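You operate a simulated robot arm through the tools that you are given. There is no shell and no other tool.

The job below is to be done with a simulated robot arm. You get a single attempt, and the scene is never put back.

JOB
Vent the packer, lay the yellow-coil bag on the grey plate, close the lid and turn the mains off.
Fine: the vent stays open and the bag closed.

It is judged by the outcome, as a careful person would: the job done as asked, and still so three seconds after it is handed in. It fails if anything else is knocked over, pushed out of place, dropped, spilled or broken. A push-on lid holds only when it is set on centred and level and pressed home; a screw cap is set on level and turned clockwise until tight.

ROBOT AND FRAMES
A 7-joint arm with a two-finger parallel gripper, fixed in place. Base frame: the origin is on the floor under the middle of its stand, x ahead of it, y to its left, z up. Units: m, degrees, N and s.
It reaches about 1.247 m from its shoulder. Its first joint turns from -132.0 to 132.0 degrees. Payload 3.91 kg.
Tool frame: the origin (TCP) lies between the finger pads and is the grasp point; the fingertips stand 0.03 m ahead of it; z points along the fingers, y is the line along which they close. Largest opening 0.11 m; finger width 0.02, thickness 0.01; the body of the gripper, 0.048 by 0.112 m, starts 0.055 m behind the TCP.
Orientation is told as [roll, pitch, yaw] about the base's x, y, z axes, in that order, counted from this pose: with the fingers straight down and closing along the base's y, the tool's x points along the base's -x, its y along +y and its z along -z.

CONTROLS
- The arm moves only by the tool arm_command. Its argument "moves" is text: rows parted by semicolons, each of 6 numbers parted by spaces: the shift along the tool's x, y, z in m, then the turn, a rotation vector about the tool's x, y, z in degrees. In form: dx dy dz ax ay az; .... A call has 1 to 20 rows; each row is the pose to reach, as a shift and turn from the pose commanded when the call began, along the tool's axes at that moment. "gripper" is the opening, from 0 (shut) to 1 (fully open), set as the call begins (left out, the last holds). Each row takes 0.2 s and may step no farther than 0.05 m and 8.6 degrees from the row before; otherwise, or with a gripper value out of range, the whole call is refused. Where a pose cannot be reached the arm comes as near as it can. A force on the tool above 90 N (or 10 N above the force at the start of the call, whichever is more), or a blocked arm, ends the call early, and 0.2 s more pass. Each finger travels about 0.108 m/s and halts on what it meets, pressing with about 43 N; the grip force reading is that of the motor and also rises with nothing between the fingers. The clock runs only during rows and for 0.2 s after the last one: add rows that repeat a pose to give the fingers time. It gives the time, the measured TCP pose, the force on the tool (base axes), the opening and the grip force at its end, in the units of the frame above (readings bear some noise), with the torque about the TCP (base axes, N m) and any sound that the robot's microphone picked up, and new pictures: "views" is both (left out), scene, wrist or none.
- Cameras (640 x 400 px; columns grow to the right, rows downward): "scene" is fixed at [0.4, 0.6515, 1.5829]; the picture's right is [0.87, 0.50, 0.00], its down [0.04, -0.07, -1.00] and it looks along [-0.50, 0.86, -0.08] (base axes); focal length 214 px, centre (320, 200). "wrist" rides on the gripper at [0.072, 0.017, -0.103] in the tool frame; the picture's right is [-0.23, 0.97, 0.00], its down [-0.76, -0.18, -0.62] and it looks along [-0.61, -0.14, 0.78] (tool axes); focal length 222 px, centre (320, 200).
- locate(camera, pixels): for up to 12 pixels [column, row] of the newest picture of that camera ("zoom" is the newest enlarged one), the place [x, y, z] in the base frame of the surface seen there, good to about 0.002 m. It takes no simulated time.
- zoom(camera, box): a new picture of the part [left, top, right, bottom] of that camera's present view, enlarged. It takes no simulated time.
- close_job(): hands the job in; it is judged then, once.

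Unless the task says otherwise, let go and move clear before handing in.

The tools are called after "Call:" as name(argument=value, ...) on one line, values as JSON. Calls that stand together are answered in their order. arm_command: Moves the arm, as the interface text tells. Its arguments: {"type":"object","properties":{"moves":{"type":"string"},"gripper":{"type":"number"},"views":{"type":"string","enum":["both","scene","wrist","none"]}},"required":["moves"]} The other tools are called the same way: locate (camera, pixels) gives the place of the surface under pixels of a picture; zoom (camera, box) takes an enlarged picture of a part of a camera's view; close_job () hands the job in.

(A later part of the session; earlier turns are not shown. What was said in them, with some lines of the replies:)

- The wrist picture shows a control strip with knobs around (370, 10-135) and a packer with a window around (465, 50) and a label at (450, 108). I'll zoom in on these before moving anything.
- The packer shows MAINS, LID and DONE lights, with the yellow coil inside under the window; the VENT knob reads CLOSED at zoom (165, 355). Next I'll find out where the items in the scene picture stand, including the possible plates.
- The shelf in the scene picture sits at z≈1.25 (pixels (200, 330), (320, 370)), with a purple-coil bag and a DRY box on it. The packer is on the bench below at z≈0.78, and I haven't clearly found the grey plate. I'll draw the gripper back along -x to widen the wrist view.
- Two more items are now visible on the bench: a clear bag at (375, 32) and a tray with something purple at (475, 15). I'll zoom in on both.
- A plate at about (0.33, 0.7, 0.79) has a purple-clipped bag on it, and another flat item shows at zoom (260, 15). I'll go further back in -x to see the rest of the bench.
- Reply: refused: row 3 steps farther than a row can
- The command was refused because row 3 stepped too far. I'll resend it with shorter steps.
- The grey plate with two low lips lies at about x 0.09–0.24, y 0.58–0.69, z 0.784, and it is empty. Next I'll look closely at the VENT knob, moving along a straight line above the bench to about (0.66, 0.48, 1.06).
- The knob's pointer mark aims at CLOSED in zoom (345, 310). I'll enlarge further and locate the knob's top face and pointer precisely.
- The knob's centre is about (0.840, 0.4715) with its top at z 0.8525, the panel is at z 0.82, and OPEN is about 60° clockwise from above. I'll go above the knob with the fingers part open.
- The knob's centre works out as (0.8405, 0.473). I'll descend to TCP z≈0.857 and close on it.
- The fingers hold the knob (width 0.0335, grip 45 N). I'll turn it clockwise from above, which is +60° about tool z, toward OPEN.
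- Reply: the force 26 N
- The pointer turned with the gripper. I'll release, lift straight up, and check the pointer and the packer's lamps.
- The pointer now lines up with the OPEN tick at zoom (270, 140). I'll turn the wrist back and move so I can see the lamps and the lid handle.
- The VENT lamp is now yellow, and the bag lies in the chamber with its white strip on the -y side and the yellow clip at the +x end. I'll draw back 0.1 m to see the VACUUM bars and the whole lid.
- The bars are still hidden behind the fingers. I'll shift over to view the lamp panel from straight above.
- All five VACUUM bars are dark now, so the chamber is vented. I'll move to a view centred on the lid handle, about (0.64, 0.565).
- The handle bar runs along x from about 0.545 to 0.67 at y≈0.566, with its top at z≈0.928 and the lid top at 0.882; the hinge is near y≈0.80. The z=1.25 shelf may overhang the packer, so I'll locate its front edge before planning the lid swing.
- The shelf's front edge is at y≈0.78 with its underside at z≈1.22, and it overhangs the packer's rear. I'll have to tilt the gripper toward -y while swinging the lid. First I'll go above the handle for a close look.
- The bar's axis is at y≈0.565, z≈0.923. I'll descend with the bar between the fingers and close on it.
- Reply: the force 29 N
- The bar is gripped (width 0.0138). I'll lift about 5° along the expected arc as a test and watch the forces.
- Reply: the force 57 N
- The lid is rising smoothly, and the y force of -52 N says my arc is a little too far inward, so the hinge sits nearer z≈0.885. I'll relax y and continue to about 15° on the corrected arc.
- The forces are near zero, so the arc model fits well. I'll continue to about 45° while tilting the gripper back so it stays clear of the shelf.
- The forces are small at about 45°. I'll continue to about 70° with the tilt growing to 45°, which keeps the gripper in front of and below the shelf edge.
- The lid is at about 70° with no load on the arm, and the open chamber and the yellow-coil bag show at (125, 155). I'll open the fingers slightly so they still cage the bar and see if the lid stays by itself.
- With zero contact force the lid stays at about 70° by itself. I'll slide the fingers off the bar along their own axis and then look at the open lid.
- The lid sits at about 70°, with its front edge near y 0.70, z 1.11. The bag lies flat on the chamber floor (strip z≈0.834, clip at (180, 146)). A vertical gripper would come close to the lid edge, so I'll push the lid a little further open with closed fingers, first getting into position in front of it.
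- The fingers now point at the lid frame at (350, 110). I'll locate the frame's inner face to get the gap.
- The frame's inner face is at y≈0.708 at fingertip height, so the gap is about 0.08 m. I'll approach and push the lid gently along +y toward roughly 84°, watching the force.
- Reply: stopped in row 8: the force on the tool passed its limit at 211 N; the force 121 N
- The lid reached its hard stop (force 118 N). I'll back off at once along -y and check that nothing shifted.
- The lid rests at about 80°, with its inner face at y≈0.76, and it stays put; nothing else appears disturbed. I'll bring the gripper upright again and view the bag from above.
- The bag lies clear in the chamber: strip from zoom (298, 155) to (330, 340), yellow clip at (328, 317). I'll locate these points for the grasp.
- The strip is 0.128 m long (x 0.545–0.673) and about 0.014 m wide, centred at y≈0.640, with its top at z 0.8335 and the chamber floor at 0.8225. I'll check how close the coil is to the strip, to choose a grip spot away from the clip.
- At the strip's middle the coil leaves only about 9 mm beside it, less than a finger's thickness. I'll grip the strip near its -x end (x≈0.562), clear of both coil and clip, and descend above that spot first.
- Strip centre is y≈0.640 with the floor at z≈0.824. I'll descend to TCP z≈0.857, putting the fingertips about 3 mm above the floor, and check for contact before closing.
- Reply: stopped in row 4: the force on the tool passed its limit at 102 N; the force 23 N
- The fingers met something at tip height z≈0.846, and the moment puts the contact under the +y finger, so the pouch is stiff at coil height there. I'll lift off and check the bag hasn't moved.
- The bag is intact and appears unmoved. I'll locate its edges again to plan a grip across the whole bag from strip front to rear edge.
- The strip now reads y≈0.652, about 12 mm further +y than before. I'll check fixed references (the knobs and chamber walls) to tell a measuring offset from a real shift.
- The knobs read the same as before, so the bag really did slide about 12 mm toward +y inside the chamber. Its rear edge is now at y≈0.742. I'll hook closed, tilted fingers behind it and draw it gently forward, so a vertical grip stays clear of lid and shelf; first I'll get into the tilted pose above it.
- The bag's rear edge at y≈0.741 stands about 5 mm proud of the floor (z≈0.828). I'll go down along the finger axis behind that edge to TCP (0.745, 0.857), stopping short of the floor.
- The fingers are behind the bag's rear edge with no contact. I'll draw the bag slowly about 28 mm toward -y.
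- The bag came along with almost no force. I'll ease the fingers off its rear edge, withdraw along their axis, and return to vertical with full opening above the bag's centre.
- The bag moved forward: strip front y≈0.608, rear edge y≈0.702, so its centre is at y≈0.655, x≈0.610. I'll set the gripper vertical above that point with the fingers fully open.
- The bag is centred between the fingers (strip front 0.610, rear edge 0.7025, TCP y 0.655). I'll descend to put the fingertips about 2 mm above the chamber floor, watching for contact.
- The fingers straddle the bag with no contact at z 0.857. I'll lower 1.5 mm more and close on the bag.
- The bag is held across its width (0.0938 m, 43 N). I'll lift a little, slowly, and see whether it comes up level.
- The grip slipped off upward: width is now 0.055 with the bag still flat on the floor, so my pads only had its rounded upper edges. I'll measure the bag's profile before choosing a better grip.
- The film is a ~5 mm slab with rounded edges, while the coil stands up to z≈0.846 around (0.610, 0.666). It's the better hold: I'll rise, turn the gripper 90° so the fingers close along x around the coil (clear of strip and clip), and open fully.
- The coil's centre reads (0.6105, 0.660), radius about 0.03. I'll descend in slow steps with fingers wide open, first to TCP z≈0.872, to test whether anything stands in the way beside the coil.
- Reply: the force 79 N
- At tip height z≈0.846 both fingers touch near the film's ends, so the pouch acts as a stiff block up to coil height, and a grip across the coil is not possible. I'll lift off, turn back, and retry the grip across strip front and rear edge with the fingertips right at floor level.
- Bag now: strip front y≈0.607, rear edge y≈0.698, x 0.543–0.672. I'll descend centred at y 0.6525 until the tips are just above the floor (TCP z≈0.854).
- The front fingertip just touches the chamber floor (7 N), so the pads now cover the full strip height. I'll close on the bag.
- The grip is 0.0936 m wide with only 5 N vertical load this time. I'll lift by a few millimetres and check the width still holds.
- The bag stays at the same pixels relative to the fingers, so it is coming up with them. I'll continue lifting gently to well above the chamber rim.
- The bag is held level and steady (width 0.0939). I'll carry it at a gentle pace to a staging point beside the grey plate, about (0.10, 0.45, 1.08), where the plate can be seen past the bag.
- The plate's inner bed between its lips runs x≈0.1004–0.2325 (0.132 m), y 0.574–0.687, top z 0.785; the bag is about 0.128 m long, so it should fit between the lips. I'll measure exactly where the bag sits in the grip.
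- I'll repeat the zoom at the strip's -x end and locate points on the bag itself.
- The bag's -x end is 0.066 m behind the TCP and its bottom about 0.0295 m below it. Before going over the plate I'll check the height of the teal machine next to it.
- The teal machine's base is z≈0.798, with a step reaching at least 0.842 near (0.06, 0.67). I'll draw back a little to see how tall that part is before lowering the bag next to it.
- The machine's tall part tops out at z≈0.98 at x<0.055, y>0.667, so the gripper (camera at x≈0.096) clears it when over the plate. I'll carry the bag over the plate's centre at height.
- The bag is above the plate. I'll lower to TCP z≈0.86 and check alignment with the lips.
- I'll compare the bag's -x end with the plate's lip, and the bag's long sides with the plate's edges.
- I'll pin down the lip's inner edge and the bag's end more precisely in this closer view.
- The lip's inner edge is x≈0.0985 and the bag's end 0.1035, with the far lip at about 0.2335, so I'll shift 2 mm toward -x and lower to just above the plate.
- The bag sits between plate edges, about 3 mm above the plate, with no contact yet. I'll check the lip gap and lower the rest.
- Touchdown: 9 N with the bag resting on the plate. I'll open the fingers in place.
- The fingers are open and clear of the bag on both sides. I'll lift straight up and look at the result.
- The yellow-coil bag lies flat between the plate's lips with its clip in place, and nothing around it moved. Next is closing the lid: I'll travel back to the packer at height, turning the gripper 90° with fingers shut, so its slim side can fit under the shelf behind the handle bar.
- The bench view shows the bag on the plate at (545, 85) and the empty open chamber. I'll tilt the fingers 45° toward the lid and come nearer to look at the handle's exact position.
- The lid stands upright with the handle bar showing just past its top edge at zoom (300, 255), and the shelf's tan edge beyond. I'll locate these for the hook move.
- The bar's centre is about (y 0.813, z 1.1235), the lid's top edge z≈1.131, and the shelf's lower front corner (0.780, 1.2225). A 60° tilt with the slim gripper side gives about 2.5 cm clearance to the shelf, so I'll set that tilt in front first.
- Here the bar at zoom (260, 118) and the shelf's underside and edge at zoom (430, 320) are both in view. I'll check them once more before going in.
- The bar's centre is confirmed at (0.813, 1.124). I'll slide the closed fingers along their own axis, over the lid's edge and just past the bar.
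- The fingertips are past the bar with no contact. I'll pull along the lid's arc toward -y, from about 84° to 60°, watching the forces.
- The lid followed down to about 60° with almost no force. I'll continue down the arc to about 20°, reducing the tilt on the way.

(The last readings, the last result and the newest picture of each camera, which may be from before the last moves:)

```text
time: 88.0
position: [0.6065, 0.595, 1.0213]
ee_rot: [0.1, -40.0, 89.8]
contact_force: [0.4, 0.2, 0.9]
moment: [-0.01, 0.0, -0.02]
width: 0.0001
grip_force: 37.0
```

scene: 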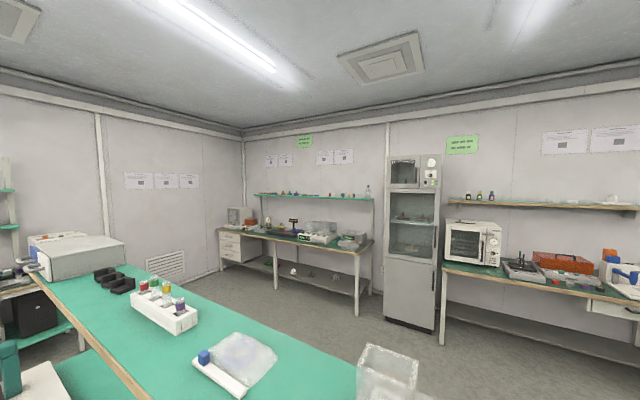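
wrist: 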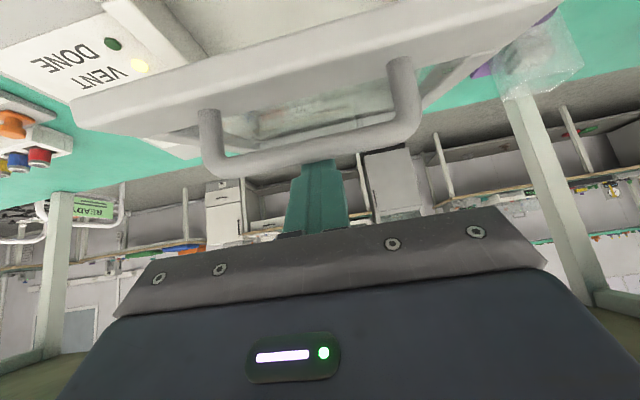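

The lid is at about 20°. I'll bring it down slowly to about 5° and then press it shut.

Call:
arm_command(moves="0.0095 0 0.0043 0 0.5 0; 0.0189 0 0.0085 0 1 0; 0.028 0 0.0135 0 1.5 0; 0.0369 0 0.0186 0 2 0; 0.0456 0 0.0244 0 3 0; 0.0538 0 0.0305 0 4 0; 0.0538 0 0.0305 0 4 0", views="none")

Call:
arm_command(moves="0 0 0 0 0 0", views="wrist")

```text
time: 89.6
position: [0.6075, 0.573, 0.9624]
ee_rot: [0.0, -35.9, 89.8]
contact_force: [-0.6, 0.5, -0.2]
moment: [0.0, 0.0, 0.02]
width: 0.0002
grip_force: 37.3
```

```text
time: 90.0
position: [0.6071, 0.5724, 0.9625]
ee_rot: [0.1, -36.0, 89.8]
contact_force: [0.0, -1.0, -0.2]
moment: [-0.01, 0.03, -0.03]
width: 0.0
grip_force: 37.5
```

wrist: 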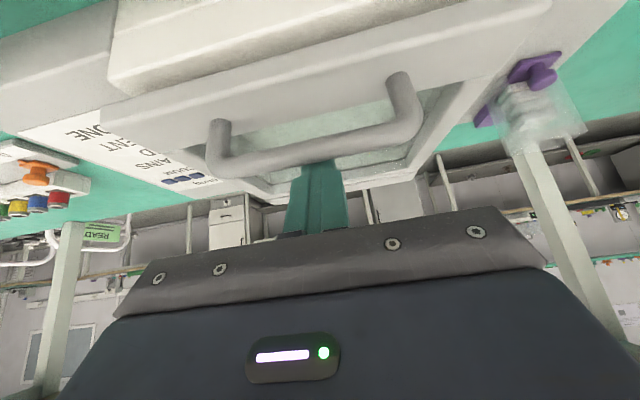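

The lid is about 5° from closed. I'll press the bar down gently until the lid is shut and the force rises a little.

Call:
arm_command(moves="0.0046 0 0.0043 0 0 0; 0.0092 0 0.0085 0 0 0; 0.0125 0 0.0115 0 0 0; 0.0152 0 0.0143 0 0 0; 0.017 0 0.0167 0 0 0; 0.0182 0 0.0183 0 0 0; 0.0182 0 0.0183 0 0 0", views="wrist")

Call:
zoom(camera="wrist", box=[0, 0, 480, 240])

```text
time: 91.6
position: [0.6065, 0.572, 0.9401]
ee_rot: [-0.1, -36.4, 90.0]
contact_force: [6.9, 47.3, 16.1]
moment: [0.33, -0.05, -0.1]
width: 0.0
grip_force: 37.9
```

wrist: 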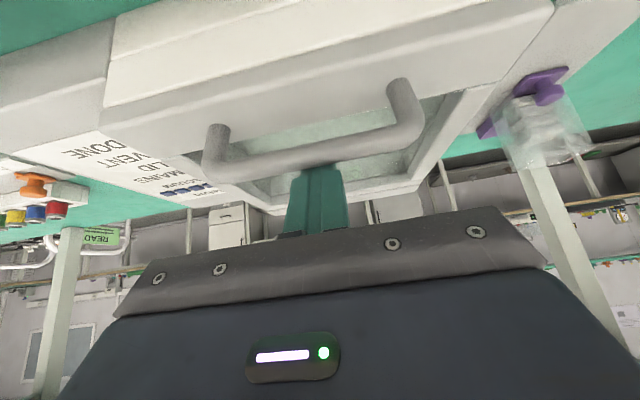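

```text
1.33 times, centred on (240, 120) of wrist
```

zoom: 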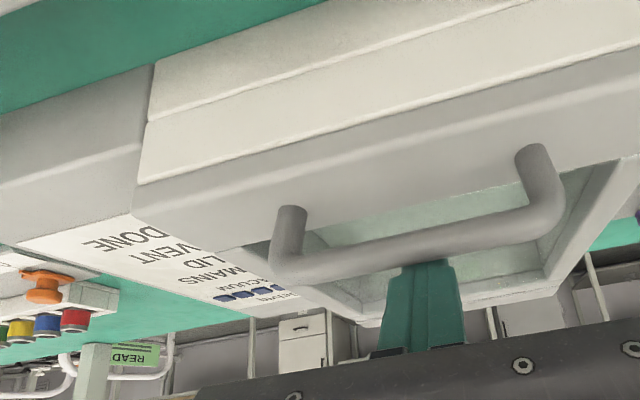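

The lid is against its seat now (47 N back, 16 N up on the finger). I'll ease the finger off the bar, withdraw along its axis, and check the LID lamp.

Call:
arm_command(moves="-0.004 0 0 0 0 0; -0.012 0 0 0 0 0; -0.014 0 -0.03 0 0 0; -0.014 0 -0.07 0 0 0; -0.014 0 -0.11 0 0 0; -0.014 0 -0.15 0 0 0; -0.014 0 -0.19 0 0 0", views="wrist")

Call:
zoom(camera="wrist", box=[60, 0, 560, 260])

```text
time: 93.2
position: [0.6046, 0.4705, 1.0977]
ee_rot: [0.2, -36.0, 89.8]
contact_force: [0.7, 0.5, 0.2]
moment: [-0.03, 0.0, -0.02]
width: 0.0003
grip_force: 37.0
```

wrist: 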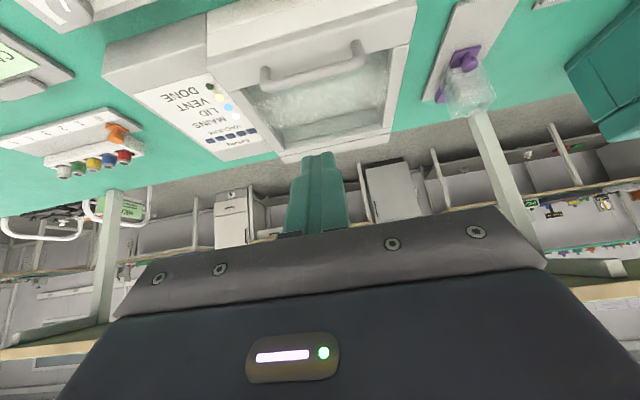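

```text
1.28 times, centred on (310, 130) of wrist
```

zoom: 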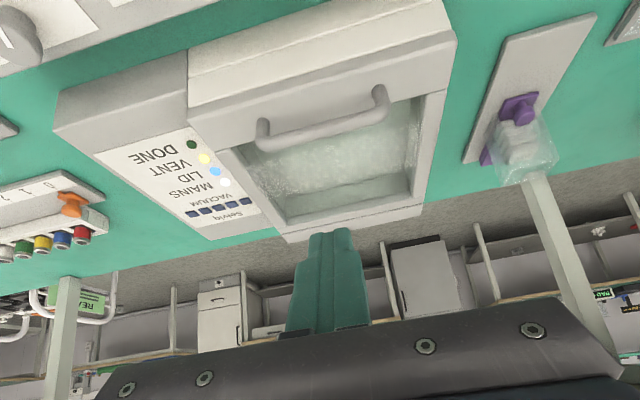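

The LID lamp is lit again at zoom (215, 170), so the lid is properly closed. Next is the MAINS knob: I'll bring the gripper upright.

Call:
arm_command(moves="0 0 0 0 7.2 0; 0 0 0 0 14.4 0; 0 0 0 0 21.6 0; 0 0 0 0 28.8 0; 0 0 0 0 36 0; 0 0 0 0 36 0", views="none", gripper=0.55)

Call:
arm_command(moves="0 0.009 0.005 0 0 8.2; 0 0.018 0.01 0 0 16.4; 0 0.027 0.015 0 0 24.6; 0 0.036 0.02 0 0 32.8; 0 0.045 0.025 0 0 41; 0 0.054 0.03 0 0 49.2; 0 0.063 0.035 0 0 57.4; 0 0.072 0.04 0 0 65.6; 0 0.081 0.045 0 0 73.8; 0 0.09 0.05 0 0 82; 0 0.0975 0.055 0 0 90; 0 0.0975 0.055 0 0 90", views="wrist")

```text
time: 94.6
position: [0.6065, 0.4689, 1.0975]
ee_rot: [0.1, 0.0, 89.9]
contact_force: [-0.6, 0.0, 0.1]
moment: [-0.02, 0.02, 0.01]
width: 0.0605
grip_force: 0.1
```

```text
time: 97.2
position: [0.5092, 0.4679, 1.0435]
ee_rot: [0.0, 0.1, -0.2]
contact_force: [-0.1, -0.2, -0.3]
moment: [-0.03, 0.03, -0.03]
width: 0.0603
grip_force: 0.0
```

wrist: 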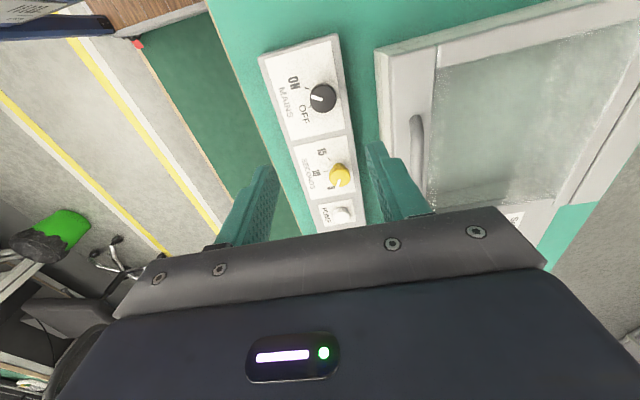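

Call:
zoom(camera="wrist", box=[275, 60, 355, 135])

Call:
locate(camera="zoom", pixels=[[320, 200], [250, 200]])

```text
5.33 times, centred on (315, 98) of wrist
```

zoom: 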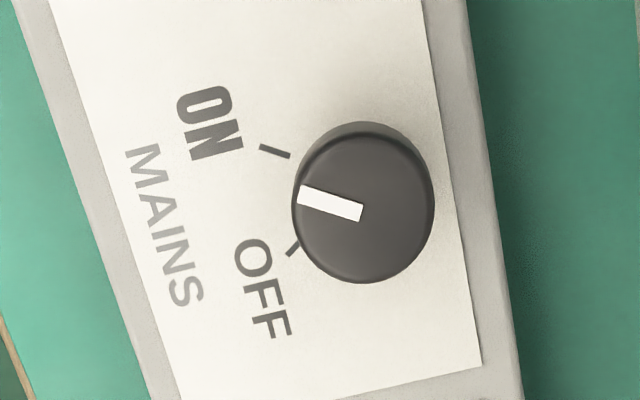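

```text
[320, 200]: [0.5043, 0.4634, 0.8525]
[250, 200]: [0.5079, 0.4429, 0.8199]
```

The MAINS pointer stands at ON, and the OFF tick is at zoom (292, 250). I'll locate the knob, pointer and ticks.

Call:
locate(camera="zoom", pixels=[[358, 212], [303, 196], [300, 215], [430, 205], [365, 140], [365, 278], [288, 156], [262, 148], [290, 254], [297, 246], [315, 165], [415, 250]])

```text
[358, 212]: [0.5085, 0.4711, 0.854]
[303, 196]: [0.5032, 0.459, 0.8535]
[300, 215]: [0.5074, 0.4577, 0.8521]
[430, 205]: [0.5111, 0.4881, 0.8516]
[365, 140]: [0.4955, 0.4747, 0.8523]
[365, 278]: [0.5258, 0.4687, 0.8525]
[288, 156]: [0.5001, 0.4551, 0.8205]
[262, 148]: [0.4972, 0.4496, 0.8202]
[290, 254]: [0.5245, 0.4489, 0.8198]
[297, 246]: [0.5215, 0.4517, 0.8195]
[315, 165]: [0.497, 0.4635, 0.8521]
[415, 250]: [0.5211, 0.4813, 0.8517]
```

The knob's centre is (0.5097, 0.4723) with its top at z 0.8525, and OFF is 60° counter-clockwise from above. I'll descend over it with the fingers part open.

Call:
arm_command(moves="-0.0005 0.0044 0.04 0 0 0; -0.0005 0.0044 0.08 0 0 0; -0.0005 0.0044 0.12 0 0 0; -0.0005 0.0044 0.15 0 0 0; -0.0005 0.0044 0.172 0 0 0; -0.0005 0.0044 0.1855 0 0 0; -0.0005 0.0044 0.1855 0 0 0", views="wrist")

Call:
zoom(camera="wrist", box=[240, 100, 400, 220])

```text
time: 98.8
position: [0.5079, 0.4736, 0.8579]
ee_rot: [0.0, 0.1, -0.1]
contact_force: [0.2, 0.1, 0.0]
moment: [0.0, -0.03, 0.03]
width: 0.0604
grip_force: 0.0
```

wrist: 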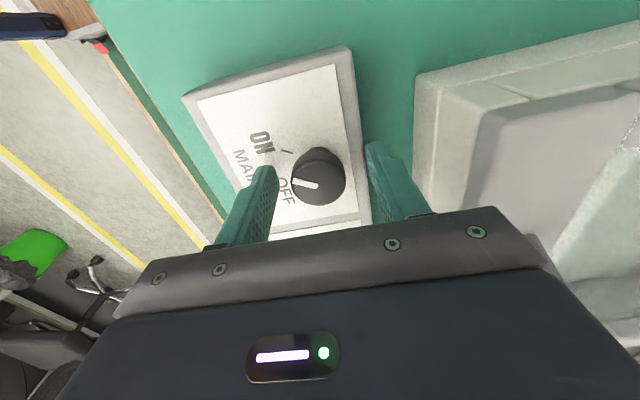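

```text
3.33 times, centred on (320, 160) of wrist
```

zoom: 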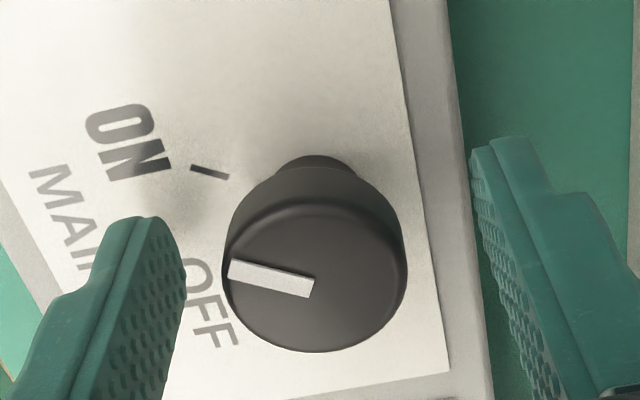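

The knob sits between the pads. I'll make a 1.5 mm correction and close on it.

Call:
arm_command(moves="-0.0013 -0.001 0 0 0 0; -0.0013 -0.001 0 0 0 0; -0.0013 -0.001 0 0 0 0; -0.0013 -0.001 0 0 0 0", views="none", gripper=0.2)

Call:
arm_command(moves="0 0 0 0 0 -7.5; 0 0 0 0 0 -15; 0 0 0 0 0 -22.5; 0 0 0 0 0 -30; 0 0 0 0 0 -37.5; 0 0 0 0 0 -45; 0 0 0 0 0 -52.5; 0 0 0 0 0 -60; 0 0 0 0 0 -60", views="wrist")

```text
time: 99.8
position: [0.5095, 0.4724, 0.8593]
ee_rot: [0.1, 0.3, -0.1]
contact_force: [-9.7, -6.8, -5.2]
moment: [-0.07, 0.17, 0.04]
width: 0.0336
grip_force: 45.0
```

```text
time: 101.8
position: [0.5085, 0.4726, 0.8592]
ee_rot: [0.1, 0.1, 60.0]
contact_force: [-15.9, -11.2, 8.6]
moment: [-0.61, 0.26, -0.02]
width: 0.0331
grip_force: 44.9
```

wrist: 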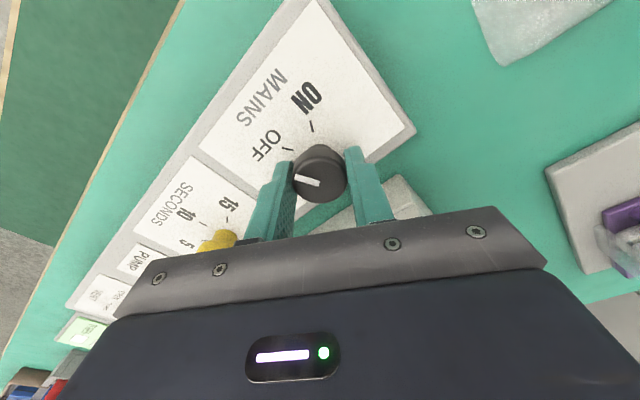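

The knob turned with the gripper. I'll release, rise, and check that the pointer is at OFF.

Call:
arm_command(moves="0 0 0 0 0 0; 0 0 0 0 0 0; 0 0 -0.03 0 0 0; 0 0 -0.07 0 0 0; 0 0 -0.11 0 0 0; 0 0 -0.15 0 0 0", views="wrist", gripper=0.55)

Call:
zoom(camera="wrist", box=[240, 40, 420, 180])

```text
time: 103.2
position: [0.5101, 0.4737, 1.0085]
ee_rot: [0.1, 0.0, 59.8]
contact_force: [1.1, -0.3, -0.6]
moment: [-0.02, 0.01, -0.03]
width: 0.0604
grip_force: 0.0
```

wrist: 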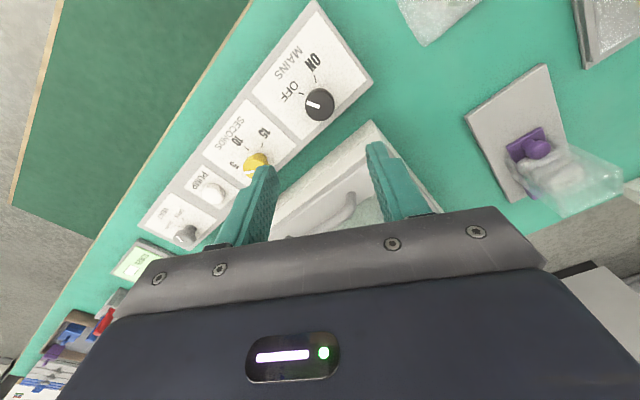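

```text
2.86 times, centred on (330, 110) of wrist
```

zoom: 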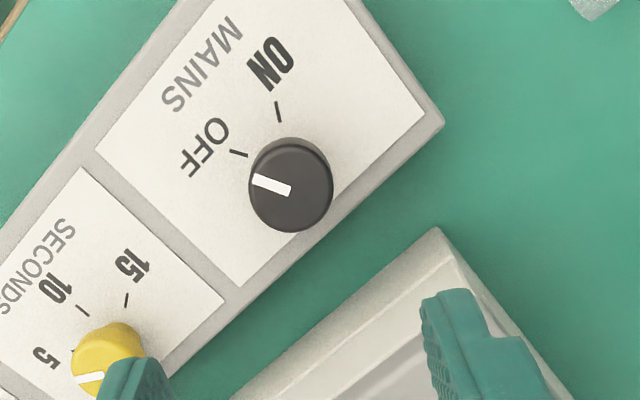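

The pointer lies at the OFF tick (zoom (260, 182)). I'll move up and over to check the lamps, the vent knob and the closed lid.

Call:
arm_command(moves="-0.0216 -0.0149 -0.0175 0 0 7.5; -0.0432 -0.0299 -0.035 0 0 15; -0.0648 -0.0448 -0.0525 0 0 22.5; -0.0865 -0.0598 -0.07 0 0 30; -0.1081 -0.0747 -0.0875 0 0 37.5; -0.1297 -0.0896 -0.105 0 0 45; -0.1513 -0.1046 -0.1225 0 0 52.5; -0.1729 -0.1195 -0.14 0 0 60; -0.1729 -0.1195 -0.14 0 0 60", views="both", gripper=1)

Call:
zoom(camera="wrist", box=[180, 0, 500, 220])

```text
time: 105.2
position: [0.7003, 0.5642, 1.1486]
ee_rot: [0.0, 0.0, -0.2]
contact_force: [-0.1, -0.5, 0.3]
moment: [-0.01, 0.0, 0.01]
width: 0.1098
grip_force: 0.0
```

scene: 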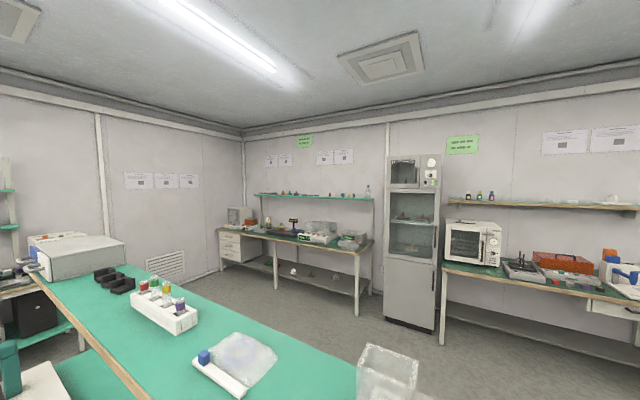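
wrist: 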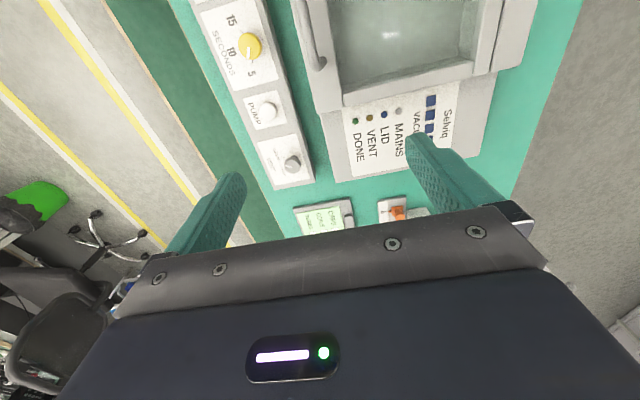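

```text
1.82 times, centred on (340, 110) of wrist
```

zoom: 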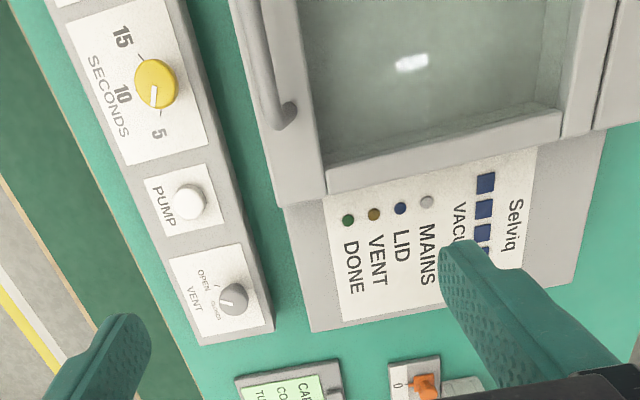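

All lamps are dark, so the mains are off. I'll confirm the VENT pointer, the lid's seating and the bag on the plate before handing in.

Call:
zoom(camera="wrist", box=[255, 130, 320, 190])

Call:
locate(camera="wrist", pixels=[[335, 90], [365, 82], [450, 72], [310, 40], [490, 30], [345, 100], [322, 62], [480, 80]])

Call:
arm_command(moves="0.045 0.01 -0.01 0 0 0; 0.09 0.02 -0.02 0 0 0; 0.135 0.02 -0.03 0 0 0; 0.18 0.02 -0.04 0 0 0; 0.225 0.02 -0.05 0 0 0; 0.27 0.02 -0.06 0 0 0; 0.315 0.01 -0.07 0 0 0; 0.36 0 -0.08 0 0 0; 0.405 -0.01 -0.09 0 0 0; 0.45 -0.02 -0.1 0 0 0; 0.495 -0.03 -0.11 0 0 0; 0.54 -0.04 -0.12 0 0 0; 0.585 -0.05 -0.13 0 0 0; 0.625 -0.06 -0.14 0 0 0", views="both")

Call:
zoom(camera="wrist", box=[240, 20, 520, 220])

```text
6.67 times, centred on (288, 160) of wrist
```

zoom: 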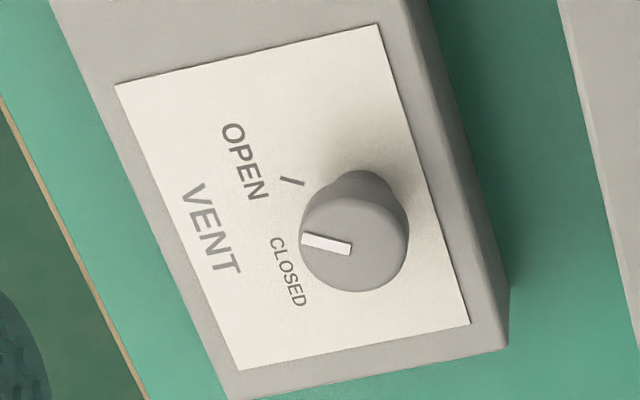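

```text
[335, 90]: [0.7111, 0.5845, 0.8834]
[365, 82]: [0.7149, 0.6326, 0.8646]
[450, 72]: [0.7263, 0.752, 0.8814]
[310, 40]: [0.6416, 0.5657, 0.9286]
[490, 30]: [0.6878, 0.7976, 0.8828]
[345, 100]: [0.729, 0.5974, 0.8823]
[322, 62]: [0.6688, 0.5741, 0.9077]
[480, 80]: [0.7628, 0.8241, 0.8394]
```

```text
time: 108.2
position: [0.0764, 0.5054, 1.289]
ee_rot: [0.1, 0.1, -0.1]
contact_force: [0.1, 0.3, -0.7]
moment: [-0.04, 0.05, -0.02]
width: 0.1098
grip_force: 0.0
```

scene: 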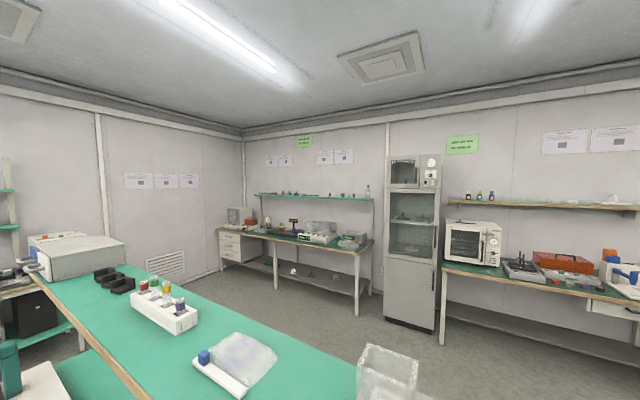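
wrist: 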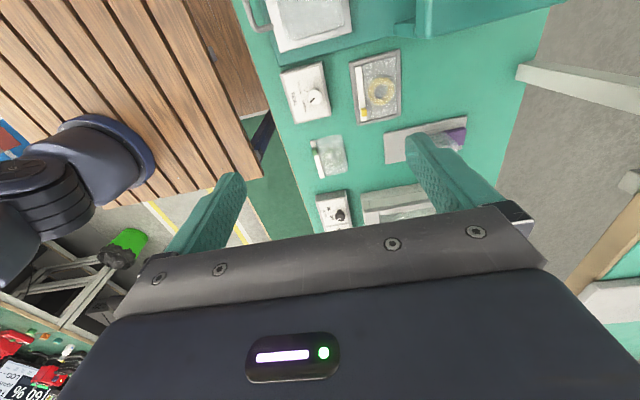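

```text
2.00 times, centred on (380, 120) of wrist
```

zoom: 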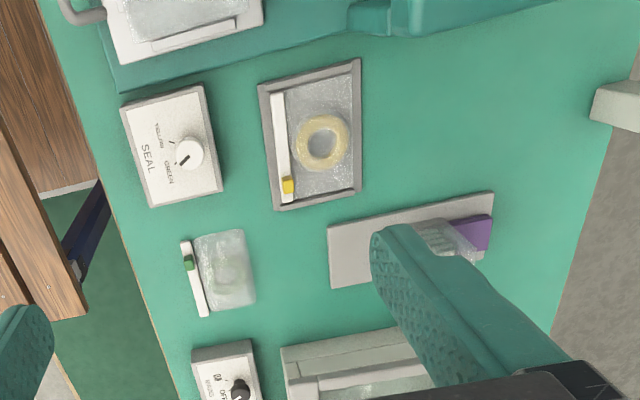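

Everything checks out:
- The VENT pointer is at OPEN and the mains lamps are dark.
- The lid is level and closed (z≈0.882 front and rear, handle back at 0.9286).
- The bag lies between the grey plate's lips with its yellow clip in place, at zoom (310, 140).
- The neighbouring items are where they were, and the gripper is clear and empty.

I'll hand the job in.

Call:
close_job()

```text
The job is handed in.
```

The job is done and handed in: the packer is vented, the yellow-coil bag is on the grey plate, the lid is closed and the mains are off.

- **Vent:** the knob is at OPEN, and the VACUUM bars went dark before I lifted the lid.
- **Bag:** it lies flat on the plate between the two lips. It is still closed, with its yellow clip in place.
- **Lid:** it sits level and fully down. The LID lamp came back on when I closed it.
- **Mains:** the knob is at OFF and all the packer's lamps are dark.

Three things went less smoothly, all before the bag reached the plate:

- **Lid stop:** I pushed the lid into its hard stop while opening it, with a brief peak of 211 N.
- **Fingers on the bag:** I pressed down on the bag twice, once at about 100 N, and it slid about 12 mm inside the chamber.
- **First grip:** it slipped off the bag before lifting it, so nothing was dropped.

I saw no damage afterwards, and nothing else on the bench looked moved in the final pictures.
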